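You operate a simulated robot arm through the tools that you are given. There is no shell and no other tool. Be economical: measure what you need, move in short steps, check, and stop when the job is done.

The job below is to be done with a simulated robot arm. You get a single attempt, and the scene is never put back.

TASK
Clamp the silver block in the vice and brush the grit off it.
Fine: yellow brush, put back; leave the block clamped.

It is judged by the outcome, as a careful person would: the job done as asked, and still so three seconds after it is handed in. It fails if anything else is knocked over, pushed out of place, dropped, spilled or broken.

THE ROBOT
A 7-joint arm with a two-finger parallel gripper, fixed in place. Base frame: the origin is at the foot of the arm, x ahead of it, y to its left, z up; the work surface is at about z = 880. Lengths are in mm, angles in rad, forces in N, time in s.
With the tool pointing down near the work surface it reaches from about 240 to 680 mm from the base axis. Its first joint turns from -1.152 to 1.152 rad. Payload 2.4 kg.
The TCP is the grasp point between the finger pads, 30 mm short of the fingertips. In the tool frame z runs along the fingers and y along their closing line. The gripper opens to 94 mm. The fingers are 28 mm wide and 10 mm thick; the gripper's body (50 by 96 mm) begins 55 mm behind the TCP.
Orientation is told as [roll, pitch, yaw] about the base's x, y, z axes, in that order, counted from this pose: with the fingers straight down and closing along the base's y, the tool's x points along the base's -x, its y along +y and its z along -z.

THE INTERFACE
- The arm moves only by the tool step_arm. Its argument "moves" is a list of rows, each an object (a shift or turn left out is 0, a gripper value left out holds the last) with "offset": the shift along the tool's x, y, z in units of 20 mm (1.0 is 20 mm), a list of three; "angular": the turn, a rotation vector about the tool's x, y, z in units of 8 degrees (1.0 is 8 degrees), a list of three; "hand": the finger opening in m, from 0 to 0.094. In form: [{"offset": [tx, ty, tz], "angular": [rx, ry, rz], "hand": hand}, ...]. A call has 1 to 12 rows; each row shifts and turns the commanded pose from where the row before left it, along the tool's axes as they then stand. A call with a number of a shift or a turn outside -1 to 1 is refused whole. A row lasts 0.2 s, in which the tool goes at most 50 mm and 0.15 rad; a call with a longer step from one row to the next is refused whole, and so is a gripper value outside its range. A pose out of reach is approached as far as the arm can. The call stops where the force on the tool passes 40 N (or 10 N more than at its start, if that is more) or the arm is blocked; 0.2 s more then pass. The fingers move at their own pace (about 153 mm/s each) and stop on an object; they squeeze with about 37 N. The grip force told is the motor's: it shows also when the fingers shut on nothing. Time passes only in rows, and 0.2 s behind the last, so rows that do not move let the fingers close. It gives the time, the measured TCP pose, the force on the tool (base axes), the opening and the grip force at its end, in the units of the frame above (readings bear some noise), and new pictures: "pictures" is both (left out), scene, wrist or none.
- Cameras (640 x 400 px; columns grow to the right, rows downward): "scene" is fixed at [66.4, 502.5, 1457]; the picture's right is [-0.56, -0.83, 0.00], its down [-0.39, 0.26, -0.88] and it looks along [0.73, -0.49, -0.47] (base axes); focal length 317 px, centre (320, 200). "wrist" rides on the gripper at [76, 14, -102] in the tool frame; the picture's right is [-0.18, 0.98, 0.00], its down [-0.75, -0.14, -0.64] and it looks along [-0.63, -0.12, 0.77] (tool axes); focal length 243 px, centre (320, 200). There is no depth. A picture from a camera that has moved, and an enlarged one, comes with that camera's place and axes in the base frame and with its lens. The place of the scene camera against the robot may be out by one fixed shift of up to 25 mm in any direction.
- enlarge(camera, box): a new picture of the part [left, top, right, bottom] of that camera's present view, enlarged. No time passes.
- hand_in(): hands the job in; it is judged then, once.

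Go step by step. Nothing tells you positions but the pictures and the camera data: compare them with the known pose of the tool, close in by small moves and look again before you grip or let go. The budget is 120 turns and 170 pictures, counting those below and the enlarged ones. Unless the task says otherwise, let go and move clear before handing in, and close with one line.

The tools are called after "Call:" as a command line: name --argument value ..., lists and objects as JSON in quotes. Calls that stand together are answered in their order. step_arm: Moves the arm, as the interface text tells. Its arguments: {"type":"object","properties":{"moves":{"type":"array"},"pictures":{"type":"string","enum":["both","scene","wrist","none"]}},"required":["moves"]} The other tools are called the same way: enlarge (camera, box) takes an enlarged picture of a part of a camera's view; hand_in () hands the job in.

At the start:

```text
clock: 0.0
eef_pos: [383.2, 87.6, 1252.6]
tcp_rot: [0.001, 0.001, 0.001]
force: [-0.1, -0.2, 0.8]
gripper_width: 94.1
grasp_force: 0.1
```

scene: 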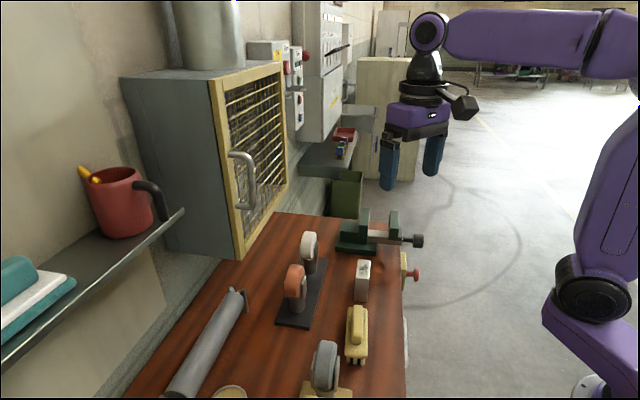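
wrist: 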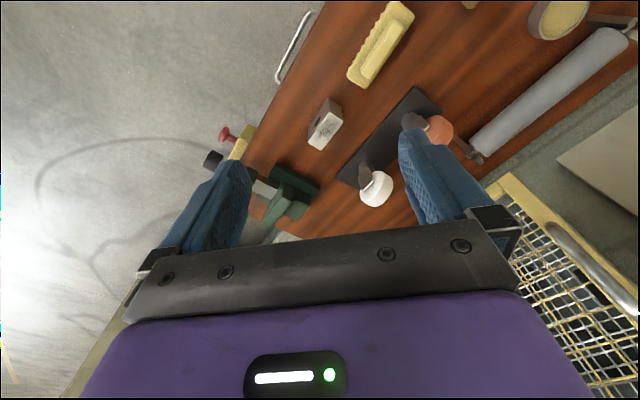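

I see a bench with a green vice, a silver block with grit, a yellow brush, a stand with two knobs/handles and other items. I'll enlarge the views to identify them.

Call:
enlarge --camera "scene" --box '[260, 190, 450, 310]'

Call:
enlarge --camera "scene" --box '[220, 280, 430, 400]'

Call:
enlarge --camera "wrist" --box '[180, 0, 500, 250]'

```text
3.33 times, centred on (355, 250) of scene
camera zoom: at [66.4, 502.5, 1457.0], right [-0.56, -0.83, 0.0], down [-0.39, 0.26, -0.88], along [0.73, -0.49, -0.47], focal length 1056 px, centre (203, 33)
```

zoom: 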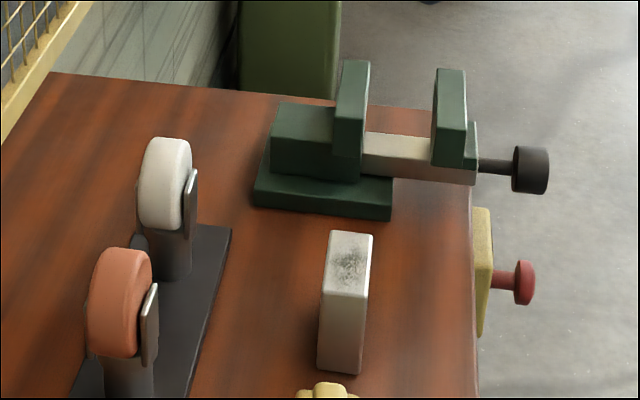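

```text
3.05 times, centred on (325, 340) of scene
camera zoom: at [66.4, 502.5, 1457.0], right [-0.56, -0.83, 0.0], down [-0.39, 0.26, -0.88], along [0.73, -0.49, -0.47], focal length 965 px, centre (305, -227)
```

zoom: 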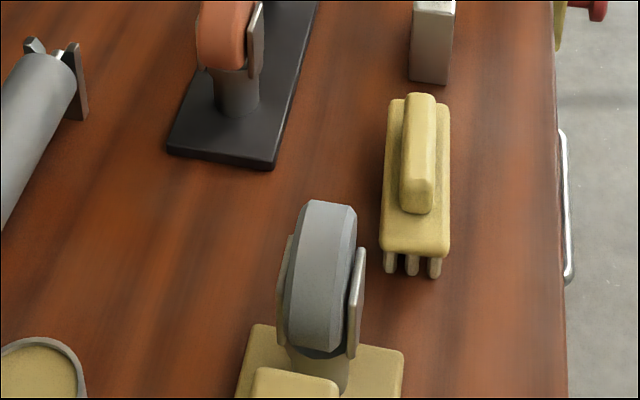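

```text
1.60 times, centred on (340, 125) of wrist
camera zoom: at [307.2, 101.7, 1357.3], right [0.18, 0.98, 0.0], down [0.75, -0.14, 0.64], along [0.63, -0.12, -0.77], focal length 388 px, centre (288, 320)
```

zoom: 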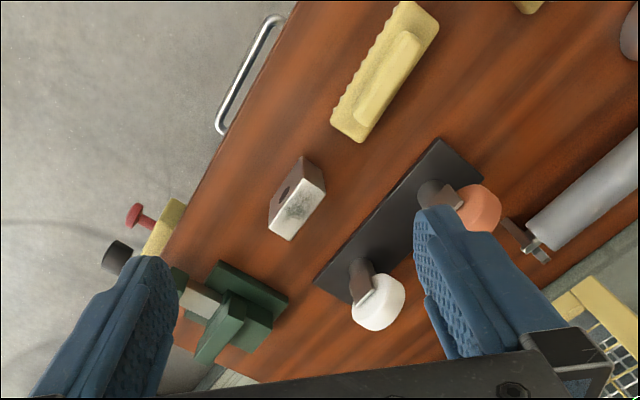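

The yellow brush, silver block and vice lie along the bench, which runs at about -45° to the base axes. I'll turn the tool to the bench axes and come over the block for a closer look.

Call:
step_arm --moves '[{"angular": [0, 0, -1]}, {"angular": [0, 0, -1]}, {"angular": [0, 0, -1]}, {"angular": [0, 0, -1]}, {"angular": [0, 0, -1]}, {"angular": [0, 0, -0.75]}, {"offset": [-0.5, -0.7, 1]}, {"offset": [-0.5, -0.7, 1]}, {"offset": [-0.5, -0.7, 1]}, {"offset": [-0.5, -0.7, 1]}, {"offset": [-0.5, -0.7, 1]}, {"offset": [-0.5, -0.7, 1]}]'

```text
clock: 2.6
eef_pos: [486.5, 71.7, 1133.8]
tcp_rot: [0.0, 0.0, 0.802]
force: [-0.1, -0.4, -0.6]
gripper_width: 94.1
grasp_force: 0.1
camera wrist: at [423.7, 27.3, 1236.9], right [-0.58, 0.81, 0.0], down [0.62, 0.44, 0.64], along [0.52, 0.37, -0.77], focal length 243 px, centre (320, 200)
```

scene: 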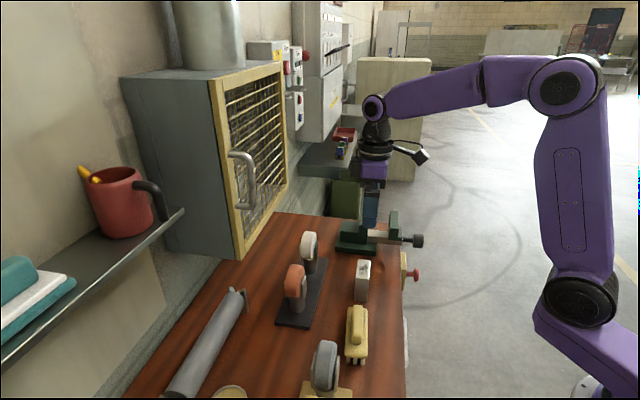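
wrist: 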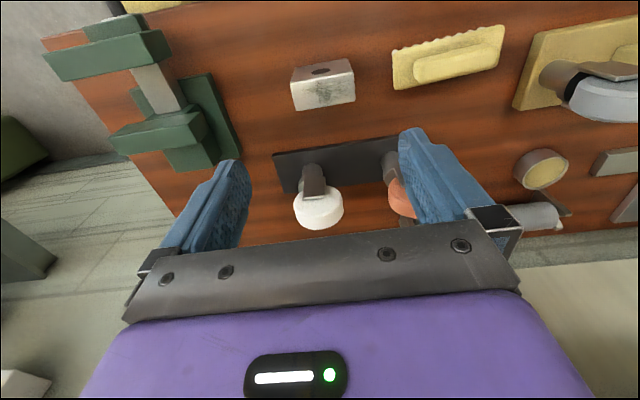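

The view now shows vice, block and brush from the bench front. I'll enlarge for measurements.

Call:
enlarge --camera "wrist" --box '[20, 0, 260, 180]'

Call:
enlarge --camera "wrist" --box '[270, 10, 520, 150]'

```text
2.22 times, centred on (140, 90) of wrist
camera zoom: at [423.7, 27.3, 1236.9], right [-0.58, 0.81, 0.0], down [0.62, 0.44, 0.64], along [0.52, 0.37, -0.77], focal length 539 px, centre (720, 444)
```

zoom: 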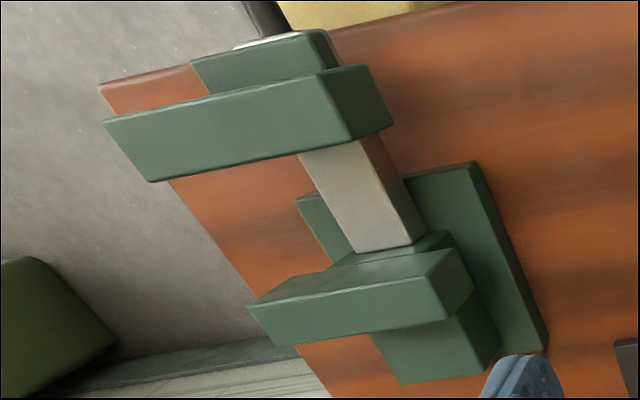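

```text
2.56 times, centred on (395, 80) of wrist
camera zoom: at [423.7, 27.3, 1236.9], right [-0.58, 0.81, 0.0], down [0.62, 0.44, 0.64], along [0.52, 0.37, -0.77], focal length 621 px, centre (128, 507)
```

zoom: 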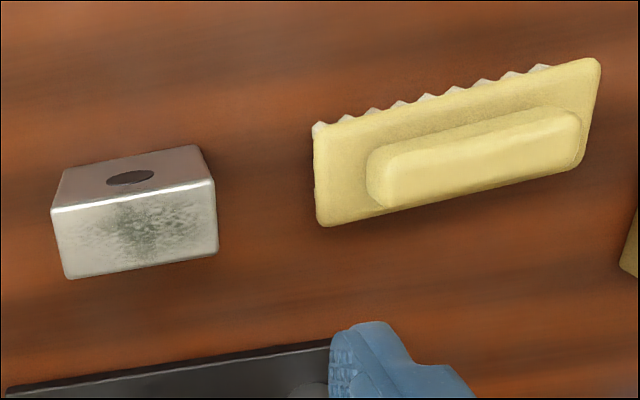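

The block measures roughly 70 × 30 × 69 mm, centred near (488, 78), with its long axis along the bench and the grit on top. Next I'll hover over the vice to measure it.

Call:
step_arm --moves '[{"offset": [0.27, -0.9, 0]}, {"offset": [0.27, -0.9, 0]}, {"offset": [0.27, -0.9, 0]}, {"offset": [0.27, -0.9, 0]}, {"offset": [0.27, -0.9, 0]}, {"offset": [0.27, -0.9, 0]}, {"offset": [0.27, -0.9, 0]}, {"offset": [0.27, -0.9, 0]}, {}]' --pictures "wrist"

Call:
enlarge --camera "wrist" --box '[180, 0, 460, 175]'

```text
clock: 4.6
eef_pos: [557.7, -61.5, 1133.5]
tcp_rot: [0.001, -0.003, 0.803]
force: [0.8, -0.4, 0.4]
gripper_width: 93.8
grasp_force: 0.0
camera wrist: at [495.4, -105.6, 1237.6], right [-0.58, 0.82, 0.0], down [0.62, 0.44, 0.64], along [0.52, 0.37, -0.77], focal length 243 px, centre (320, 200)
```

wrist: 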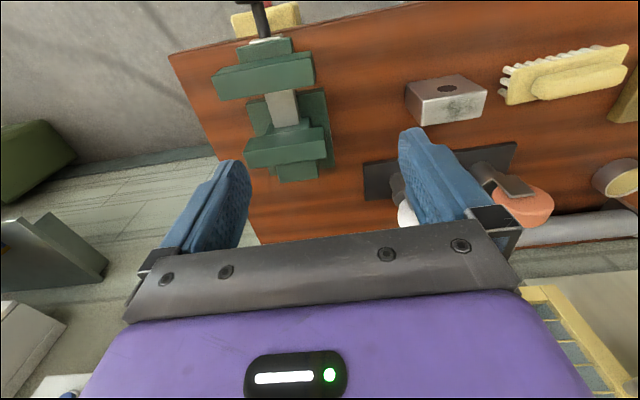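

```text
2.29 times, centred on (320, 88) of wrist
camera zoom: at [495.4, -105.6, 1237.6], right [-0.58, 0.82, 0.0], down [0.62, 0.44, 0.64], along [0.52, 0.37, -0.77], focal length 555 px, centre (320, 457)
```

zoom: 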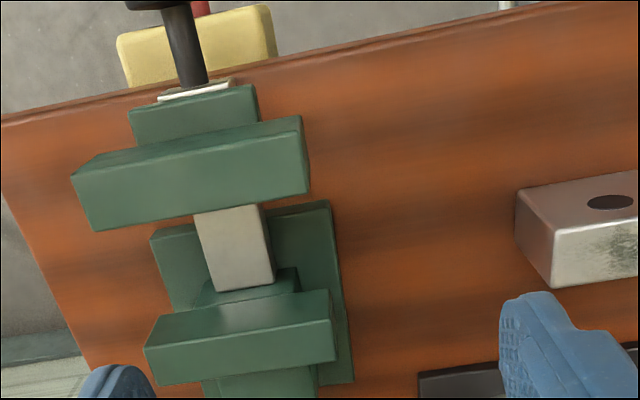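

The vice jaws are ~100 mm long with tops near z=980, and the gap is about 61 mm. I'll check the beam height and screw from the scene camera.

Call:
enlarge --camera "scene" --box '[325, 195, 435, 265]'

```text
5.71 times, centred on (380, 230) of scene
camera zoom: at [66.4, 502.5, 1457.0], right [-0.56, -0.83, 0.0], down [-0.39, 0.26, -0.88], along [0.73, -0.49, -0.47], focal length 1810 px, centre (-23, 29)
```

zoom: 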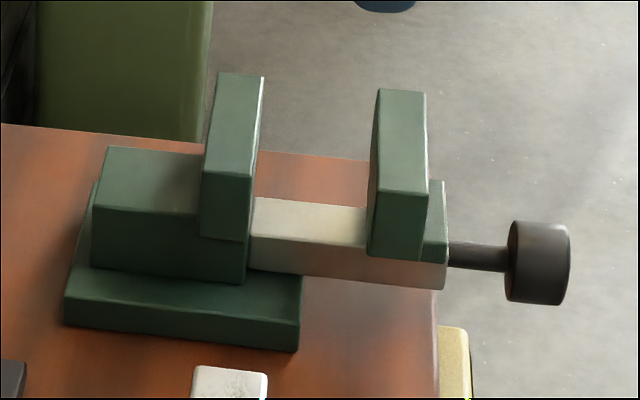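

Beam top is near z≈926, jaw tops ≈980, mid-gap on the beam around (608, -85). Now I go above the block with the fingers straddling its long axis, and check alignment.

Call:
step_arm --moves '[{"angular": [0, 0, 0.13]}, {"offset": [-0.274, 0.822, 0.683]}, {"offset": [-0.274, 0.822, 0.683]}, {"offset": [-0.274, 0.822, 0.683]}, {"offset": [-0.274, 0.822, 0.683]}, {"offset": [-0.274, 0.822, 0.683]}, {"offset": [-0.274, 0.822, 0.683]}, {"offset": [-0.274, 0.822, 0.683]}, {"offset": [-0.274, 0.822, 0.683]}, {"offset": [-0.274, 0.822, 0.683]}, {}]' --pictures "both"

```text
clock: 7.0
eef_pos: [488.3, 79.0, 1010.9]
tcp_rot: [0.0, 0.001, 0.787]
force: [-0.2, 0.3, 0.0]
gripper_width: 94.0
grasp_force: 0.2
camera wrist: at [424.4, 35.6, 1114.2], right [-0.56, 0.83, 0.0], down [0.63, 0.43, 0.64], along [0.53, 0.36, -0.77], focal length 243 px, centre (320, 200)
```

scene: 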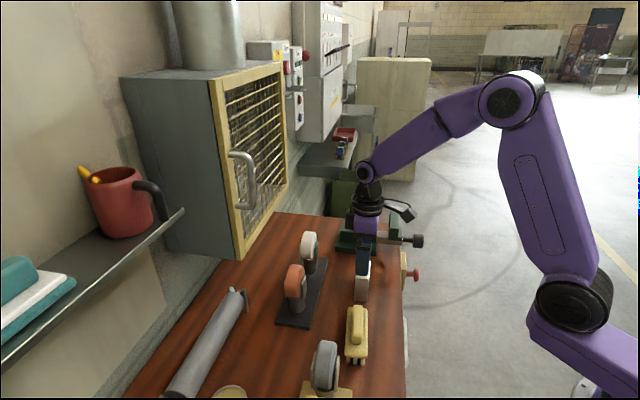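
wrist: 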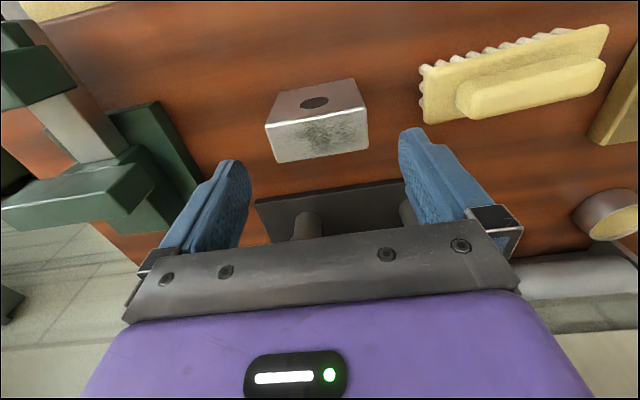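

Call:
enlarge --camera "wrist" --box '[220, 60, 430, 190]'

```text
3.05 times, centred on (325, 125) of wrist
camera zoom: at [424.4, 35.6, 1114.2], right [-0.56, 0.83, 0.0], down [0.63, 0.43, 0.64], along [0.53, 0.36, -0.77], focal length 739 px, centre (305, 429)
```

zoom: 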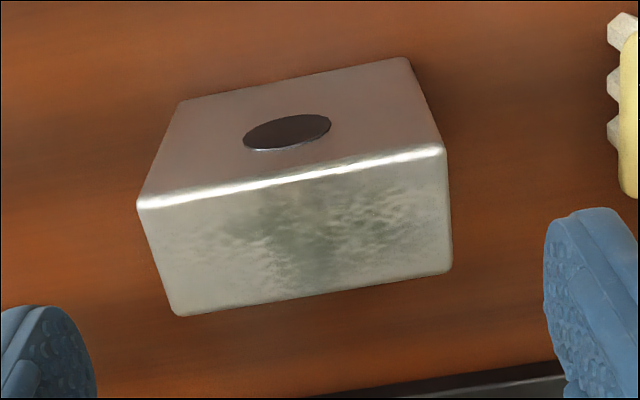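

The block's centre is (488, 77), long axis exactly at 45°, its top at about z≈952. I descend to z≈938 and close on its ends.

Call:
step_arm --moves '[{"offset": [0.07, -0.05, 0.9]}, {"offset": [0, 0, 0.9]}, {"offset": [0, 0, 0.9]}, {"offset": [0, 0, 0.9]}, {}, {"hand": 0.06}, {"hand": 0.06}, {"hand": 0.06}]' --pictures "both"

```text
clock: 8.8
eef_pos: [488.2, 77.4, 938.5]
tcp_rot: [-0.001, 0.002, 0.785]
force: [-0.1, 0.5, 0.7]
gripper_width: 74.1
grasp_force: 37.3
camera wrist: at [424.8, 35.0, 1041.7], right [-0.56, 0.83, 0.0], down [0.63, 0.43, 0.64], along [0.53, 0.36, -0.77], focal length 243 px, centre (320, 200)
```

scene: 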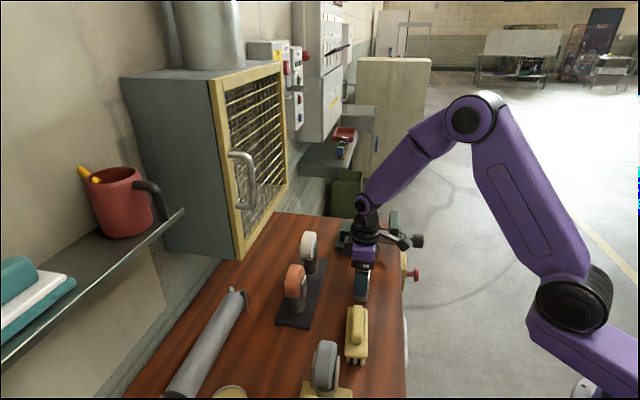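
wrist: 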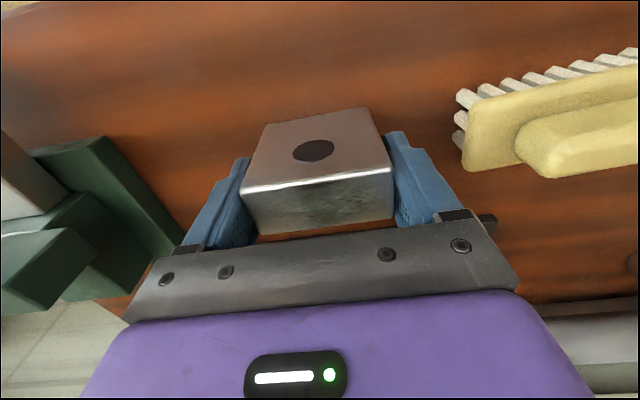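

The block is gripped (opening 74 mm). I lift it straight up well above the jaws.

Call:
step_arm --moves '[{"offset": [0, 0, -0.5]}, {"offset": [0, 0, -1]}, {"offset": [0, 0, -1]}, {"offset": [0, 0, -1]}, {"offset": [0, 0, -1]}, {"offset": [0, 0, -1]}, {"offset": [0, 0, -1]}, {}]' --pictures "wrist"

```text
clock: 10.6
eef_pos: [488.8, 78.6, 1070.7]
tcp_rot: [-0.001, 0.002, 0.785]
force: [0.3, -0.6, -3.7]
gripper_width: 74.0
grasp_force: 36.8
camera wrist: at [426.0, 35.3, 1173.8], right [-0.56, 0.83, 0.0], down [0.63, 0.43, 0.64], along [0.53, 0.36, -0.77], focal length 243 px, centre (320, 200)
```

wrist: 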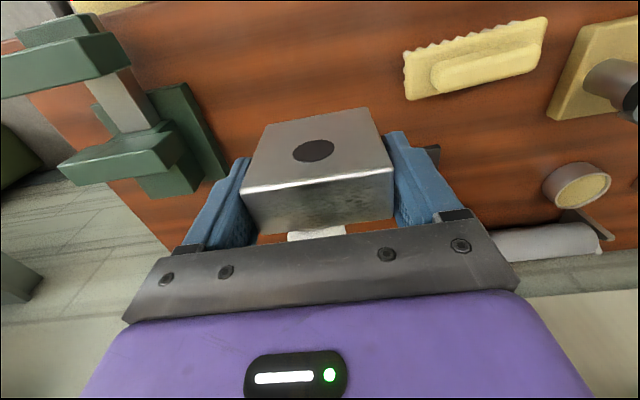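

The block is held firmly. Now I carry it along the bench to above the vice gap.

Call:
step_arm --moves '[{"offset": [0.12, -1, 0]}, {"offset": [0.12, -1, 0]}, {"offset": [0.12, -1, 0]}, {"offset": [0.12, -1, 0]}, {"offset": [0.12, -1, 0]}, {"offset": [0.12, -1, 0]}, {"offset": [0.12, -1, 0]}, {"offset": [0.12, -1, 0]}, {"offset": [0.12, -1, 0]}, {"offset": [0.12, -1, 0]}, {}]' --pictures "both"

Call:
enlarge --camera "scene" --box '[310, 160, 450, 270]'

Call:
enlarge --camera "wrist" --box '[180, 0, 440, 240]'

```text
clock: 13.0
eef_pos: [612.5, -79.4, 1068.4]
tcp_rot: [0.002, 0.001, 0.785]
force: [-0.7, -0.1, -3.7]
gripper_width: 74.5
grasp_force: 36.9
camera wrist: at [549.5, -124.2, 1171.7], right [-0.56, 0.83, 0.0], down [0.63, 0.43, 0.64], along [0.53, 0.36, -0.77], focal length 243 px, centre (320, 200)
```

scene: 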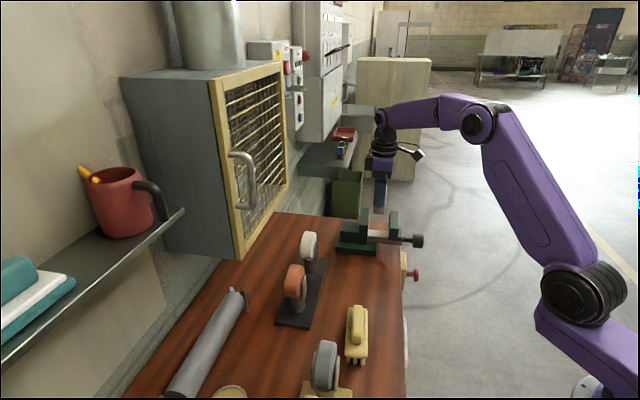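
wrist: 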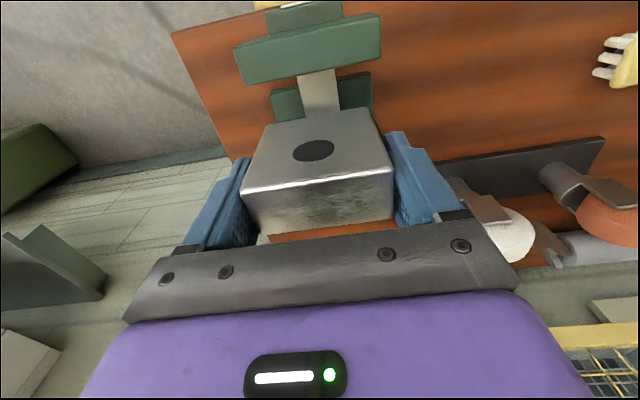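

```text
3.64 times, centred on (380, 215) of scene
camera zoom: at [66.5, 502.5, 1457.0], right [-0.56, -0.83, 0.0], down [-0.39, 0.26, -0.88], along [0.73, -0.49, -0.47], focal length 1152 px, centre (102, 146)
```

zoom: 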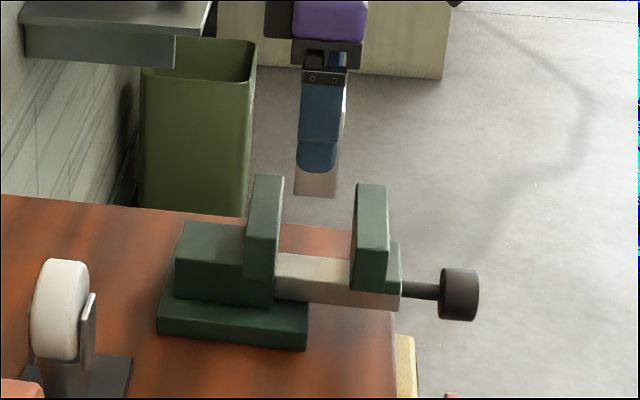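

```text
1.67 times, centred on (310, 120) of wrist
camera zoom: at [549.5, -124.2, 1171.7], right [-0.56, 0.83, 0.0], down [0.63, 0.43, 0.64], along [0.53, 0.36, -0.77], focal length 404 px, centre (337, 333)
```

zoom: 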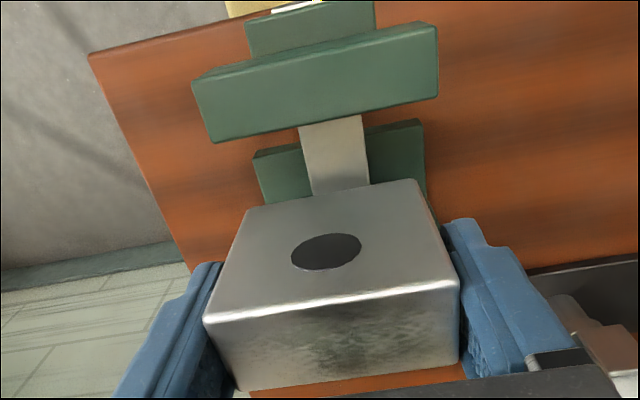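

The block is centred over the gap (e1≈489, e2≈377 with jaws at 340 and 401). I lower part way into the gap and look.

Call:
step_arm --moves '[{"offset": [0, -0.05, 0.7]}, {"offset": [0, 0, 0.7]}, {"offset": [0, 0, 0.7]}, {"offset": [0, 0, 0.6]}, {"offset": [0, 0, 0.5]}, {}]' --pictures "both"

Call:
enlarge --camera "scene" --box '[325, 180, 435, 260]'

```text
clock: 14.4
eef_pos: [613.5, -80.2, 1003.8]
tcp_rot: [0.0, 0.002, 0.785]
force: [-0.4, -0.2, -3.2]
gripper_width: 74.4
grasp_force: 37.3
camera wrist: at [550.6, -123.2, 1108.0], right [-0.56, 0.83, 0.0], down [0.63, 0.43, 0.64], along [0.53, 0.36, -0.77], focal length 243 px, centre (320, 200)
```

scene: 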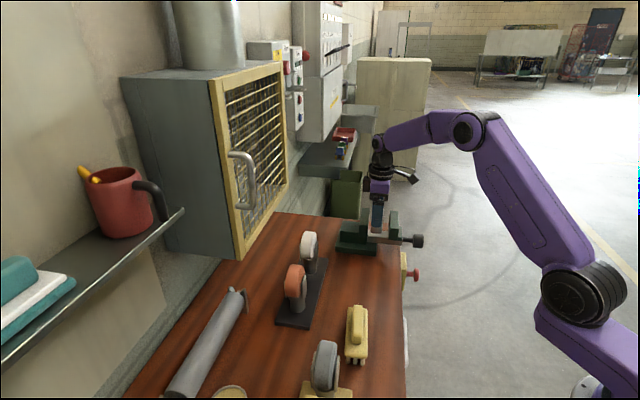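
wrist: 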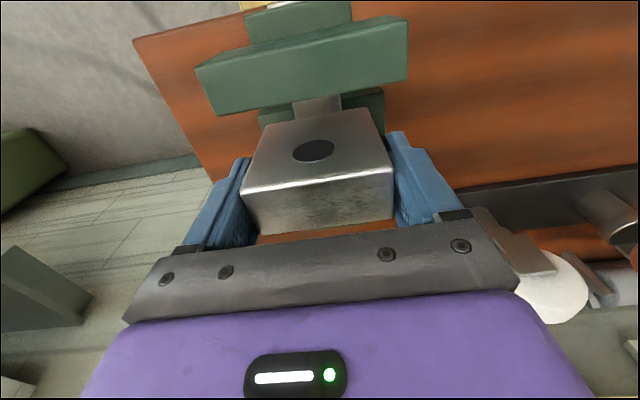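

```text
5.00 times, centred on (380, 220) of scene
camera zoom: at [66.5, 502.5, 1457.0], right [-0.56, -0.83, 0.0], down [-0.39, 0.26, -0.88], along [0.73, -0.49, -0.47], focal length 1584 px, centre (20, 100)
```

zoom: 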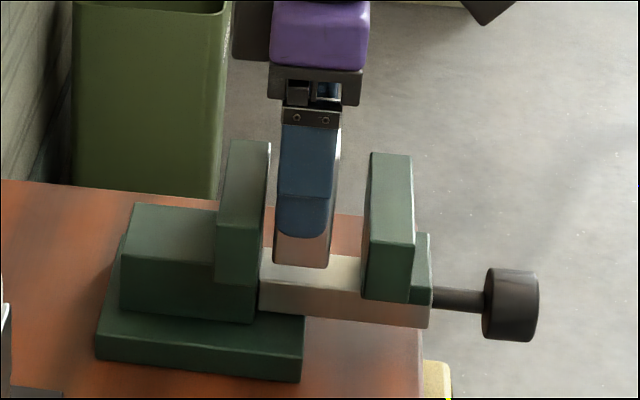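

The block is clear of both jaws and just above the beam. I lower gently until it seats.

Call:
step_arm --moves '[{"offset": [0, 0, 0.25]}, {"offset": [0, 0, 0.25]}, {"offset": [0, 0, 0.2]}, {"offset": [0, 0, 0.1]}, {}]' --pictures "none"

```text
clock: 15.6
eef_pos: [615.0, -80.2, 986.2]
tcp_rot: [0.001, 0.001, 0.786]
force: [0.3, 0.3, -3.7]
gripper_width: 74.1
grasp_force: 37.1
```

Call:
step_arm --moves '[{"offset": [0, 0, 0.08]}, {"offset": [0, 0, 0.08]}, {}]' --pictures "scene"

Call:
enlarge --camera "scene" --box '[325, 180, 435, 260]'

```text
clock: 16.4
eef_pos: [614.7, -81.0, 984.3]
tcp_rot: [0.0, -0.002, 0.786]
force: [0.1, -0.2, -4.0]
gripper_width: 74.3
grasp_force: 36.7
```

scene: 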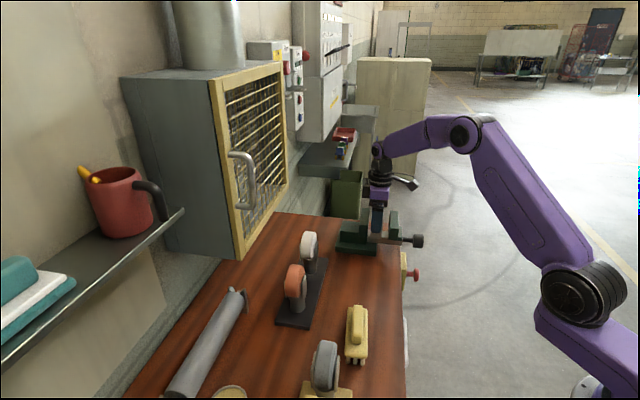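

```text
5.00 times, centred on (380, 220) of scene
camera zoom: at [66.5, 502.5, 1457.0], right [-0.56, -0.83, 0.0], down [-0.39, 0.26, -0.88], along [0.73, -0.49, -0.47], focal length 1584 px, centre (20, 100)
```

zoom: 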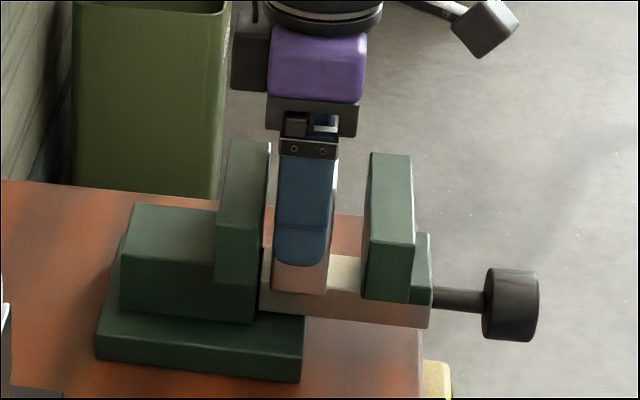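

No contact yet. I continue in small steps, watching the force.

Call:
step_arm --moves '[{"offset": [0, 0, 0.1]}, {"offset": [0, 0, 0.05]}, {}]' --pictures "none"

Call:
step_arm --moves '[{"offset": [0, 0, 0.1]}, {}]' --pictures "none"

Call:
step_arm --moves '[{"offset": [0, 0, 0.1]}, {}]' --pictures "none"

```text
clock: 17.2
eef_pos: [613.9, -79.6, 981.3]
tcp_rot: [-0.001, 0.001, 0.784]
force: [-3.3, -0.5, 6.1]
gripper_width: 74.1
grasp_force: 37.3
```

```text
clock: 17.8
eef_pos: [614.8, -80.9, 982.1]
tcp_rot: [-0.002, -0.003, 0.786]
force: [-8.6, -0.6, 23.3]
gripper_width: 74.3
grasp_force: 37.0
```

```text
clock: 18.4
eef_pos: [614.5, -79.9, 980.1]
tcp_rot: [-0.003, -0.005, 0.784]
force: [-0.7, 0.4, 23.7]
gripper_width: 74.3
grasp_force: 37.2
```

The block has seated (about z=981.5). I relieve the force, open, and rise straight up.

Call:
step_arm --moves '[{"offset": [0, 0, -0.1]}, {"offset": [0, 0, -0.07]}, {}, {"hand": 0.09}, {"hand": 0.09}, {"hand": 0.09}]' --pictures "none"

Call:
step_arm --moves '[{"offset": [0, 0, -0.5]}, {"offset": [0, 0, -1]}, {"offset": [0, 0, -1]}, {"offset": [0, 0, -1]}, {"offset": [0, 0, -1]}, {"offset": [0, 0, -1]}, {}]' --pictures "both"

Call:
enlarge --camera "scene" --box '[325, 180, 435, 260]'

```text
clock: 19.8
eef_pos: [615.0, -80.3, 980.8]
tcp_rot: [-0.001, -0.001, 0.786]
force: [0.5, -0.2, -0.4]
gripper_width: 89.9
grasp_force: 0.1
```

```text
clock: 21.4
eef_pos: [614.3, -80.1, 1091.2]
tcp_rot: [0.001, 0.0, 0.784]
force: [0.2, 0.0, -0.6]
gripper_width: 90.1
grasp_force: 0.0
camera wrist: at [551.0, -124.7, 1195.3], right [-0.56, 0.83, 0.0], down [0.63, 0.43, 0.64], along [0.53, 0.36, -0.77], focal length 243 px, centre (320, 200)
```

scene: 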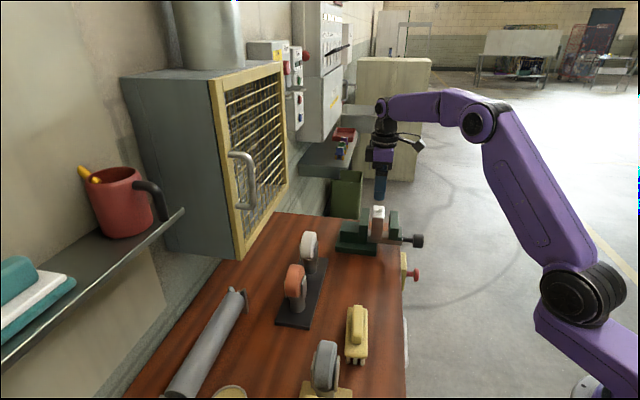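
wrist: 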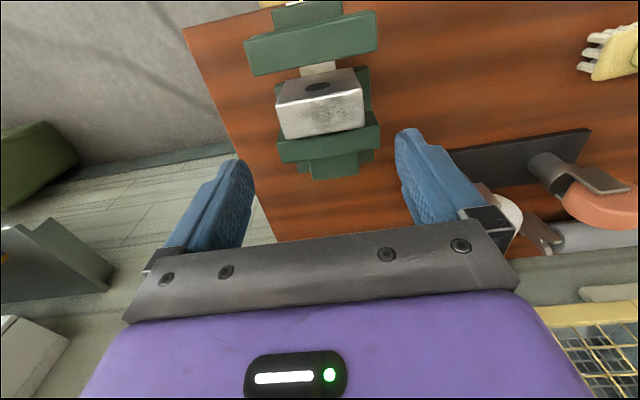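

```text
5.00 times, centred on (380, 220) of scene
camera zoom: at [66.4, 502.5, 1457.0], right [-0.56, -0.83, 0.0], down [-0.39, 0.26, -0.88], along [0.73, -0.49, -0.47], focal length 1584 px, centre (20, 100)
```

zoom: 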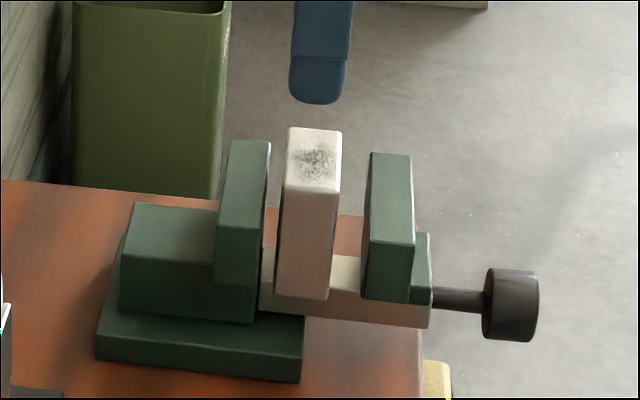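

The block stands on the beam between the jaws. Now I move back over the screw knob to inspect it.

Call:
step_arm --moves '[{"offset": [1, 0, 0]}, {"offset": [1, 0, 0]}, {"offset": [1, 0, 0]}, {"offset": [1, 0, 0]}, {"offset": [1, 0, 0]}, {"offset": [1, 0, 0]}, {}]' --pictures "wrist"

Call:
enlarge --camera "wrist" --box '[220, 40, 420, 220]'

```text
clock: 23.0
eef_pos: [529.4, -165.9, 1089.3]
tcp_rot: [0.001, 0.0, 0.784]
force: [-0.1, -0.2, -0.4]
gripper_width: 90.0
grasp_force: 0.1
camera wrist: at [466.2, -209.8, 1192.8], right [-0.56, 0.83, 0.0], down [0.63, 0.43, 0.64], along [0.53, 0.36, -0.77], focal length 243 px, centre (320, 200)
```

wrist: 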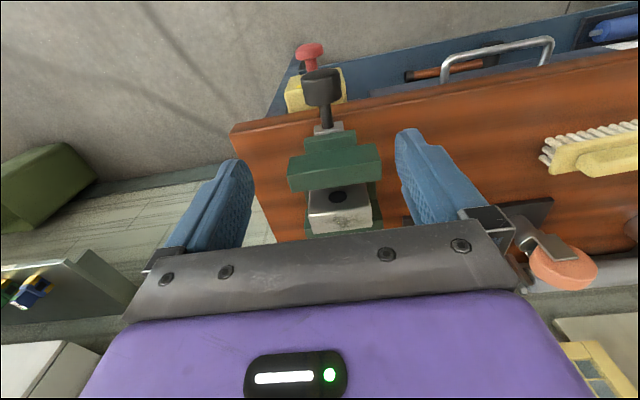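

```text
2.22 times, centred on (320, 130) of wrist
camera zoom: at [466.2, -209.8, 1192.8], right [-0.56, 0.83, 0.0], down [0.63, 0.43, 0.64], along [0.53, 0.36, -0.77], focal length 539 px, centre (320, 356)
```

zoom: 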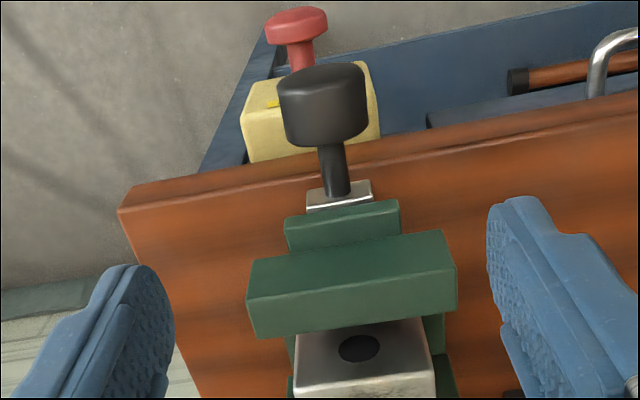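

The knob is a smooth cylinder about 43 mm wide, centred near e1 491, e2 256, z≈907. I'll close the fingers, come down outboard of it, and try gently pushing it inward.

Call:
step_arm --moves '[{"offset": [1, 0, 0], "hand": 0.0}, {"offset": [1, 0, 0.5]}, {"offset": [0.1, 0, 1]}, {"offset": [0, 0, 1]}, {"offset": [0, 0, 1]}, {"offset": [0, 0, 1]}, {"offset": [0, 0, 1]}, {"offset": [0, 0, 1]}, {}]' --pictures "both"

Call:
enlarge --camera "scene" --box '[345, 190, 455, 290]'

```text
clock: 25.0
eef_pos: [502.2, -195.4, 960.8]
tcp_rot: [0.0, 0.002, 0.785]
force: [0.1, -0.2, -0.6]
gripper_width: 0.0
grasp_force: 33.5
camera wrist: at [437.5, -238.6, 1064.2], right [-0.56, 0.83, 0.0], down [0.63, 0.43, 0.64], along [0.53, 0.36, -0.77], focal length 243 px, centre (320, 200)
```

scene: 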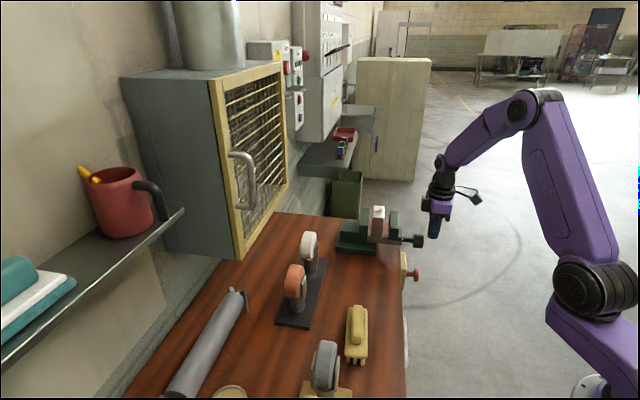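
wrist: 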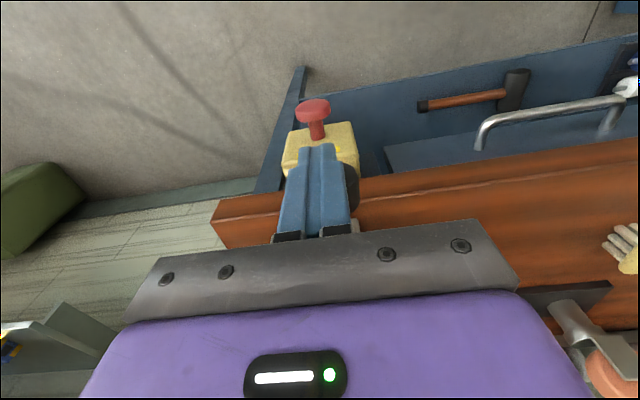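

```text
4.00 times, centred on (400, 240) of scene
camera zoom: at [66.4, 502.5, 1457.0], right [-0.56, -0.83, 0.0], down [-0.39, 0.26, -0.88], along [0.73, -0.49, -0.47], focal length 1267 px, centre (0, 40)
```

zoom: 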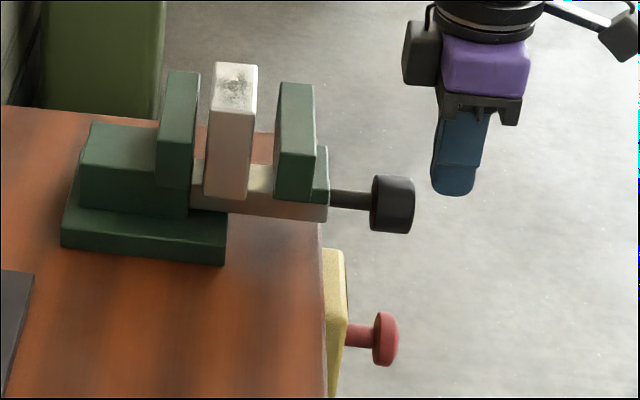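

Knob centre is about z≈918 and the fingertips have ~12 mm clearance outboard. I lower 26 mm and push inward slowly.

Call:
step_arm --moves '[{"offset": [0, 0, 0.65]}, {"offset": [0, 0, 0.65]}, {}, {"offset": [-0.25, 0, 0]}, {"offset": [-0.25, 0, 0]}, {"offset": [-0.25, 0, 0]}, {"offset": [-0.25, 0, 0]}, {}]' --pictures "scene"

Call:
enlarge --camera "scene" --box '[345, 190, 455, 290]'

```text
clock: 26.6
eef_pos: [506.0, -189.7, 933.6]
tcp_rot: [0.01, 0.011, 0.775]
force: [-3.2, -1.5, -0.5]
gripper_width: 0.0
grasp_force: 32.6
stopped in row 7: the force on the tool passed its limit (the readings are from after the stop); the commanded pose is now the measured one
```

scene: 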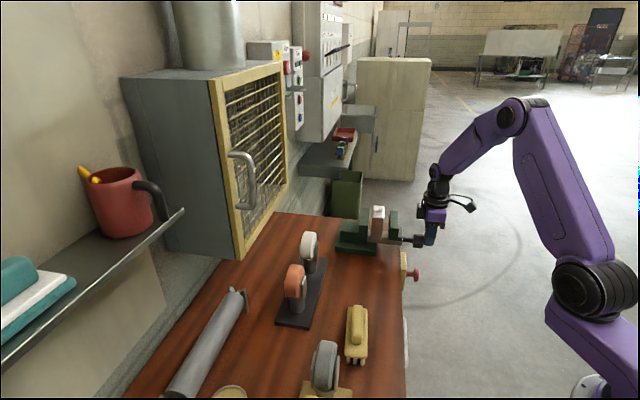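

```text
4.00 times, centred on (400, 240) of scene
camera zoom: at [66.3, 502.5, 1457.0], right [-0.56, -0.83, 0.0], down [-0.39, 0.26, -0.88], along [0.73, -0.49, -0.47], focal length 1267 px, centre (0, 40)
```

zoom: 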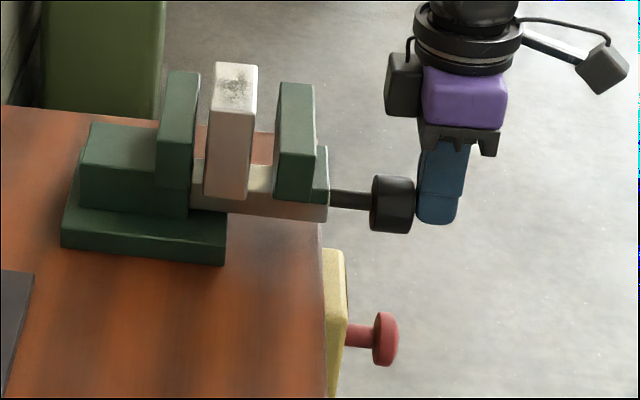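

Pushing doesn't move it, so it is a screw knob that must be turned. I back off and tilt the tool horizontal so its axis lines up with the screw.

Call:
step_arm --moves '[{"offset": [0.9, 0, 0]}, {"offset": [0.9, 0, -0.7]}, {"offset": [0.2, 0, -0.7]}, {"angular": [0, -1, 0]}, {"angular": [0, -1, 0]}, {"angular": [0, -1, 0]}, {"angular": [0, -1, 0]}, {"angular": [0, -1, 0]}, {"angular": [0, -1, 0]}, {}]' --pictures "scene"

```text
clock: 28.8
eef_pos: [479.2, -217.6, 964.4]
tcp_rot: [0.015, -0.829, 0.763]
force: [0.7, 0.3, 0.5]
gripper_width: 0.3
grasp_force: 32.6
```

scene: 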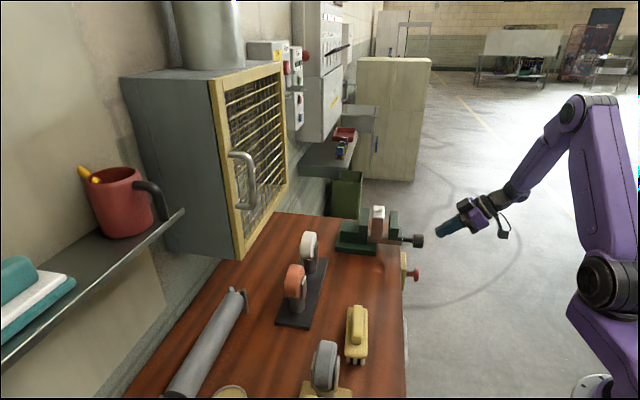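

The arm tolerates the tilt well. I complete it to horizontal and open to 58 mm.

Call:
step_arm --moves '[{"angular": [0, -1, 0], "hand": 0.058}, {"angular": [0, -1, 0]}, {"angular": [0, -1, 0]}, {"angular": [0, -1, 0]}, {"angular": [0, -1, 0]}, {"angular": [0, -0.31, 0]}, {}]' --pictures "both"

Call:
enlarge --camera "scene" --box '[370, 190, 520, 290]'

```text
clock: 30.4
eef_pos: [477.8, -216.7, 963.4]
tcp_rot: [1.565, -1.561, -0.789]
force: [-0.8, 0.0, -0.1]
gripper_width: 58.2
grasp_force: 0.0
camera wrist: at [395.3, -277.4, 888.4], right [-0.69, 0.7, 0.19], down [-0.35, -0.56, 0.75], along [0.63, 0.45, 0.63], focal length 243 px, centre (320, 200)
```

scene: 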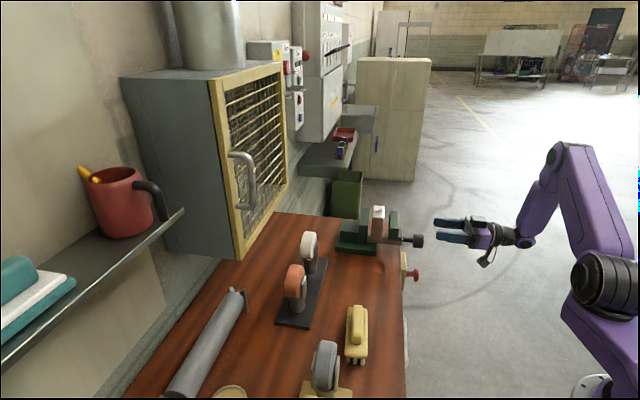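
wrist: 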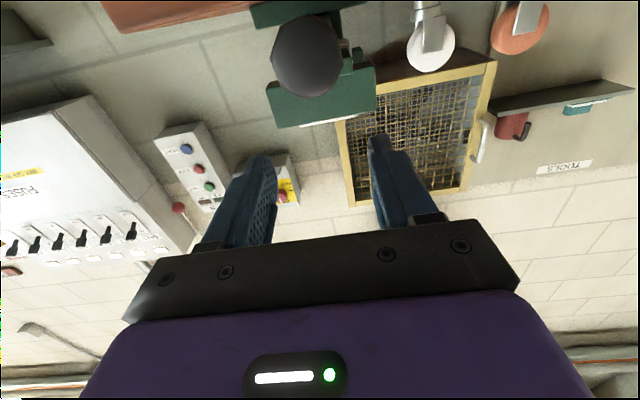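

```text
4.00 times, centred on (445, 240) of scene
camera zoom: at [66.4, 502.5, 1457.0], right [-0.56, -0.83, 0.0], down [-0.39, 0.26, -0.88], along [0.73, -0.49, -0.47], focal length 1267 px, centre (-180, 40)
```

zoom: 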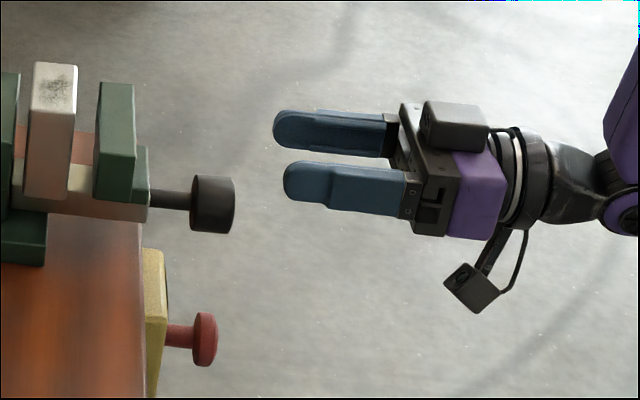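

The tool is horizontal and facing the knob. I enlarge the wrist view to align with the knob's axis.

Call:
enlarge --camera "wrist" --box '[220, 0, 400, 140]'

```text
2.86 times, centred on (310, 70) of wrist
camera zoom: at [395.3, -277.4, 888.4], right [-0.69, 0.7, 0.19], down [-0.35, -0.56, 0.75], along [0.63, 0.45, 0.63], focal length 693 px, centre (349, 571)
```

zoom: 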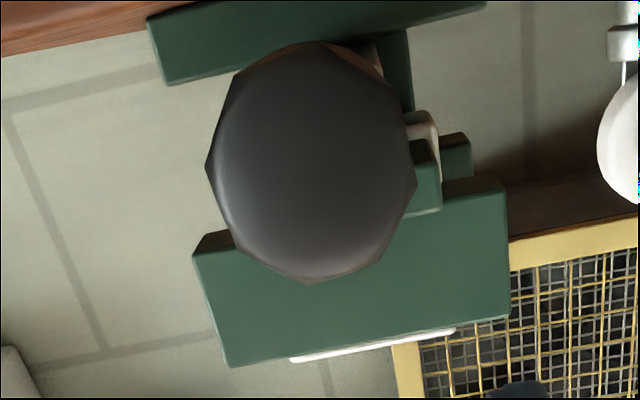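

Knob diameter about 41 mm, axis near e1≈489, z≈915. I lower to that height and re-check.

Call:
step_arm --moves '[{"angular": [-0.08, -0.07, 0]}, {"offset": [0.8, 0.04, 0]}, {"offset": [0.8, 0.04, 0]}, {"offset": [0.8, 0, 0]}, {}]' --pictures "both"

Call:
enlarge --camera "scene" --box '[370, 190, 520, 290]'

Call:
enlarge --camera "wrist" --box '[220, 40, 420, 200]'

```text
clock: 31.6
eef_pos: [478.3, -215.8, 915.3]
tcp_rot: [2.314, -1.56, -1.527]
force: [-0.2, 0.2, 0.4]
gripper_width: 58.0
grasp_force: 0.1
camera wrist: at [395.7, -276.7, 840.3], right [-0.7, 0.69, 0.19], down [-0.35, -0.56, 0.75], along [0.63, 0.45, 0.64], focal length 243 px, centre (320, 200)
```

scene: 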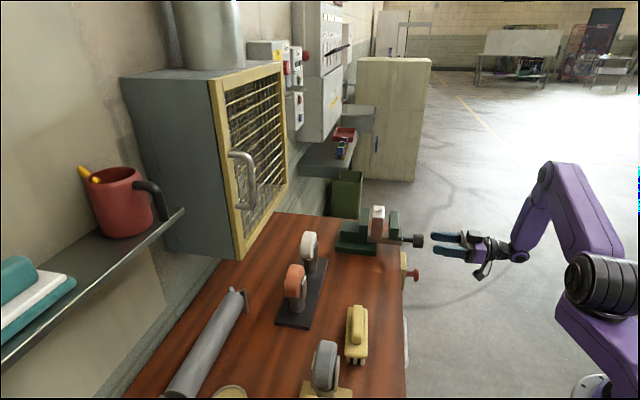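
wrist: 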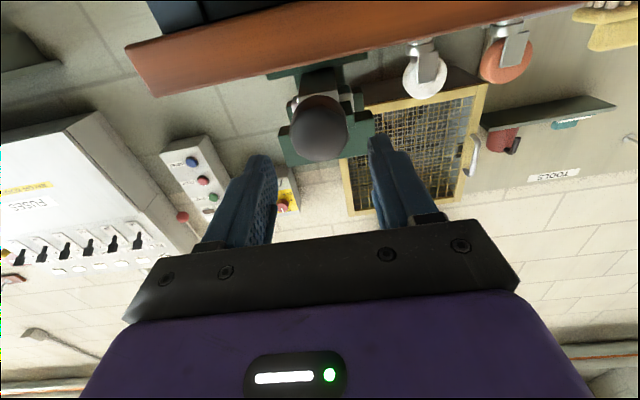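

```text
4.00 times, centred on (445, 240) of scene
camera zoom: at [66.4, 502.5, 1457.0], right [-0.56, -0.83, 0.0], down [-0.39, 0.26, -0.88], along [0.73, -0.49, -0.47], focal length 1267 px, centre (-180, 40)
```

zoom: 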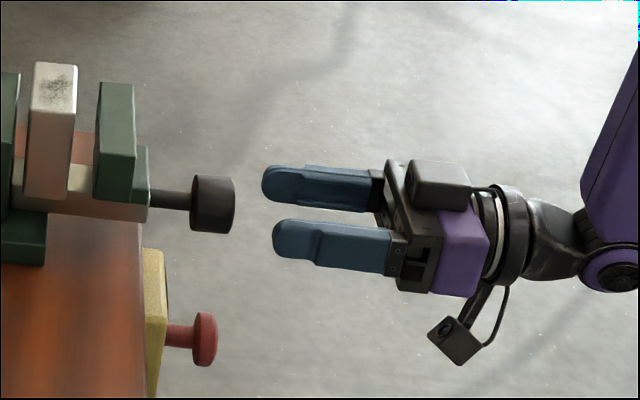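

```text
2.50 times, centred on (320, 120) of wrist
camera zoom: at [395.7, -276.7, 840.3], right [-0.7, 0.69, 0.19], down [-0.35, -0.56, 0.75], along [0.63, 0.45, 0.64], focal length 606 px, centre (320, 400)
```

zoom: 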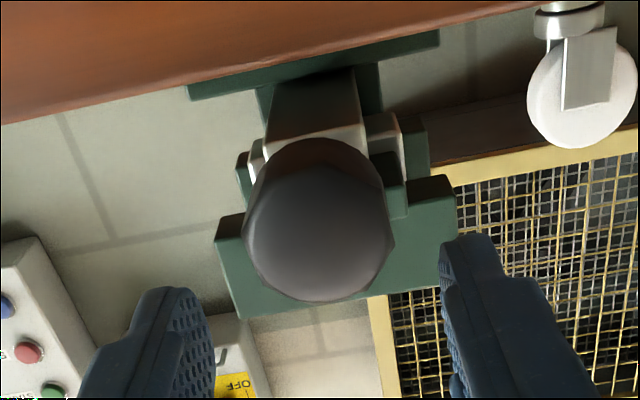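

Alignment looks right within a few mm. I roll the hand back about 88° to gain turning range before gripping.

Call:
step_arm --moves '[{"angular": [0, 0, -1]}, {"angular": [0, 0, -1]}, {"angular": [0, 0, -1]}, {"angular": [0, 0, -1]}, {"angular": [0, 0, -1]}, {"angular": [0, 0, -1]}, {"angular": [0, 0, -1]}, {"angular": [0, 0, -1]}, {"angular": [0, 0, -1]}, {"angular": [0, 0, -1]}, {"angular": [0, 0, -1]}, {}]' --pictures "both"

Call:
enlarge --camera "scene" --box '[370, 190, 520, 290]'

```text
clock: 34.2
eef_pos: [476.2, -215.0, 916.3]
tcp_rot: [-1.578, -0.539, 2.361]
force: [-0.6, 0.3, 0.2]
gripper_width: 58.2
grasp_force: 0.1
out of reach, approached as far as the arm can: row 8, 9, 10, 11
camera wrist: at [446.8, -327.9, 865.4], right [-0.47, 0.47, -0.75], down [-0.86, -0.05, 0.5], along [0.2, 0.88, 0.43], focal length 243 px, centre (320, 200)
```

scene: 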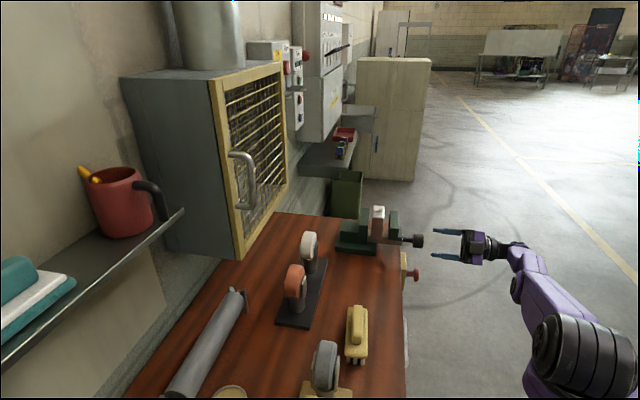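
wrist: 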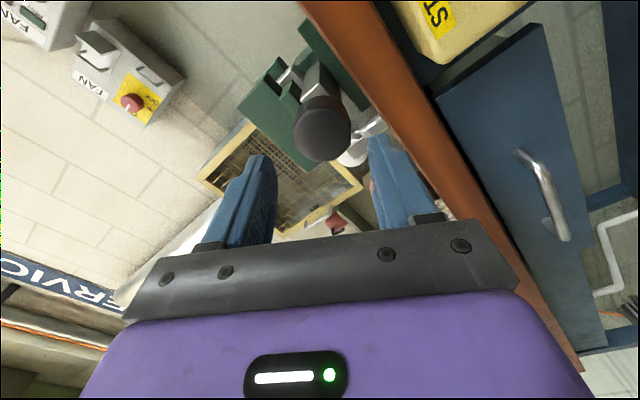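

```text
4.00 times, centred on (445, 240) of scene
camera zoom: at [66.4, 502.5, 1457.0], right [-0.56, -0.83, 0.0], down [-0.39, 0.26, -0.88], along [0.73, -0.49, -0.47], focal length 1267 px, centre (-180, 40)
```

zoom: 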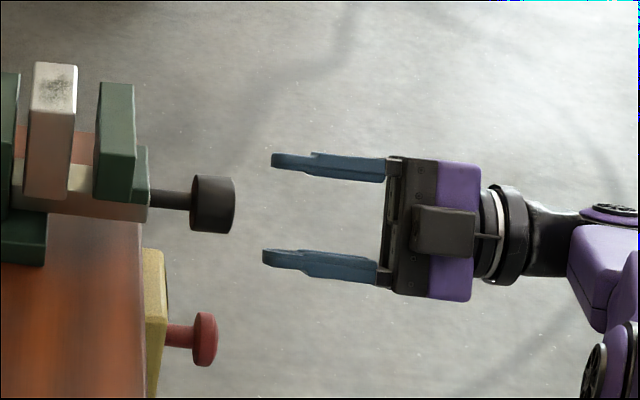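

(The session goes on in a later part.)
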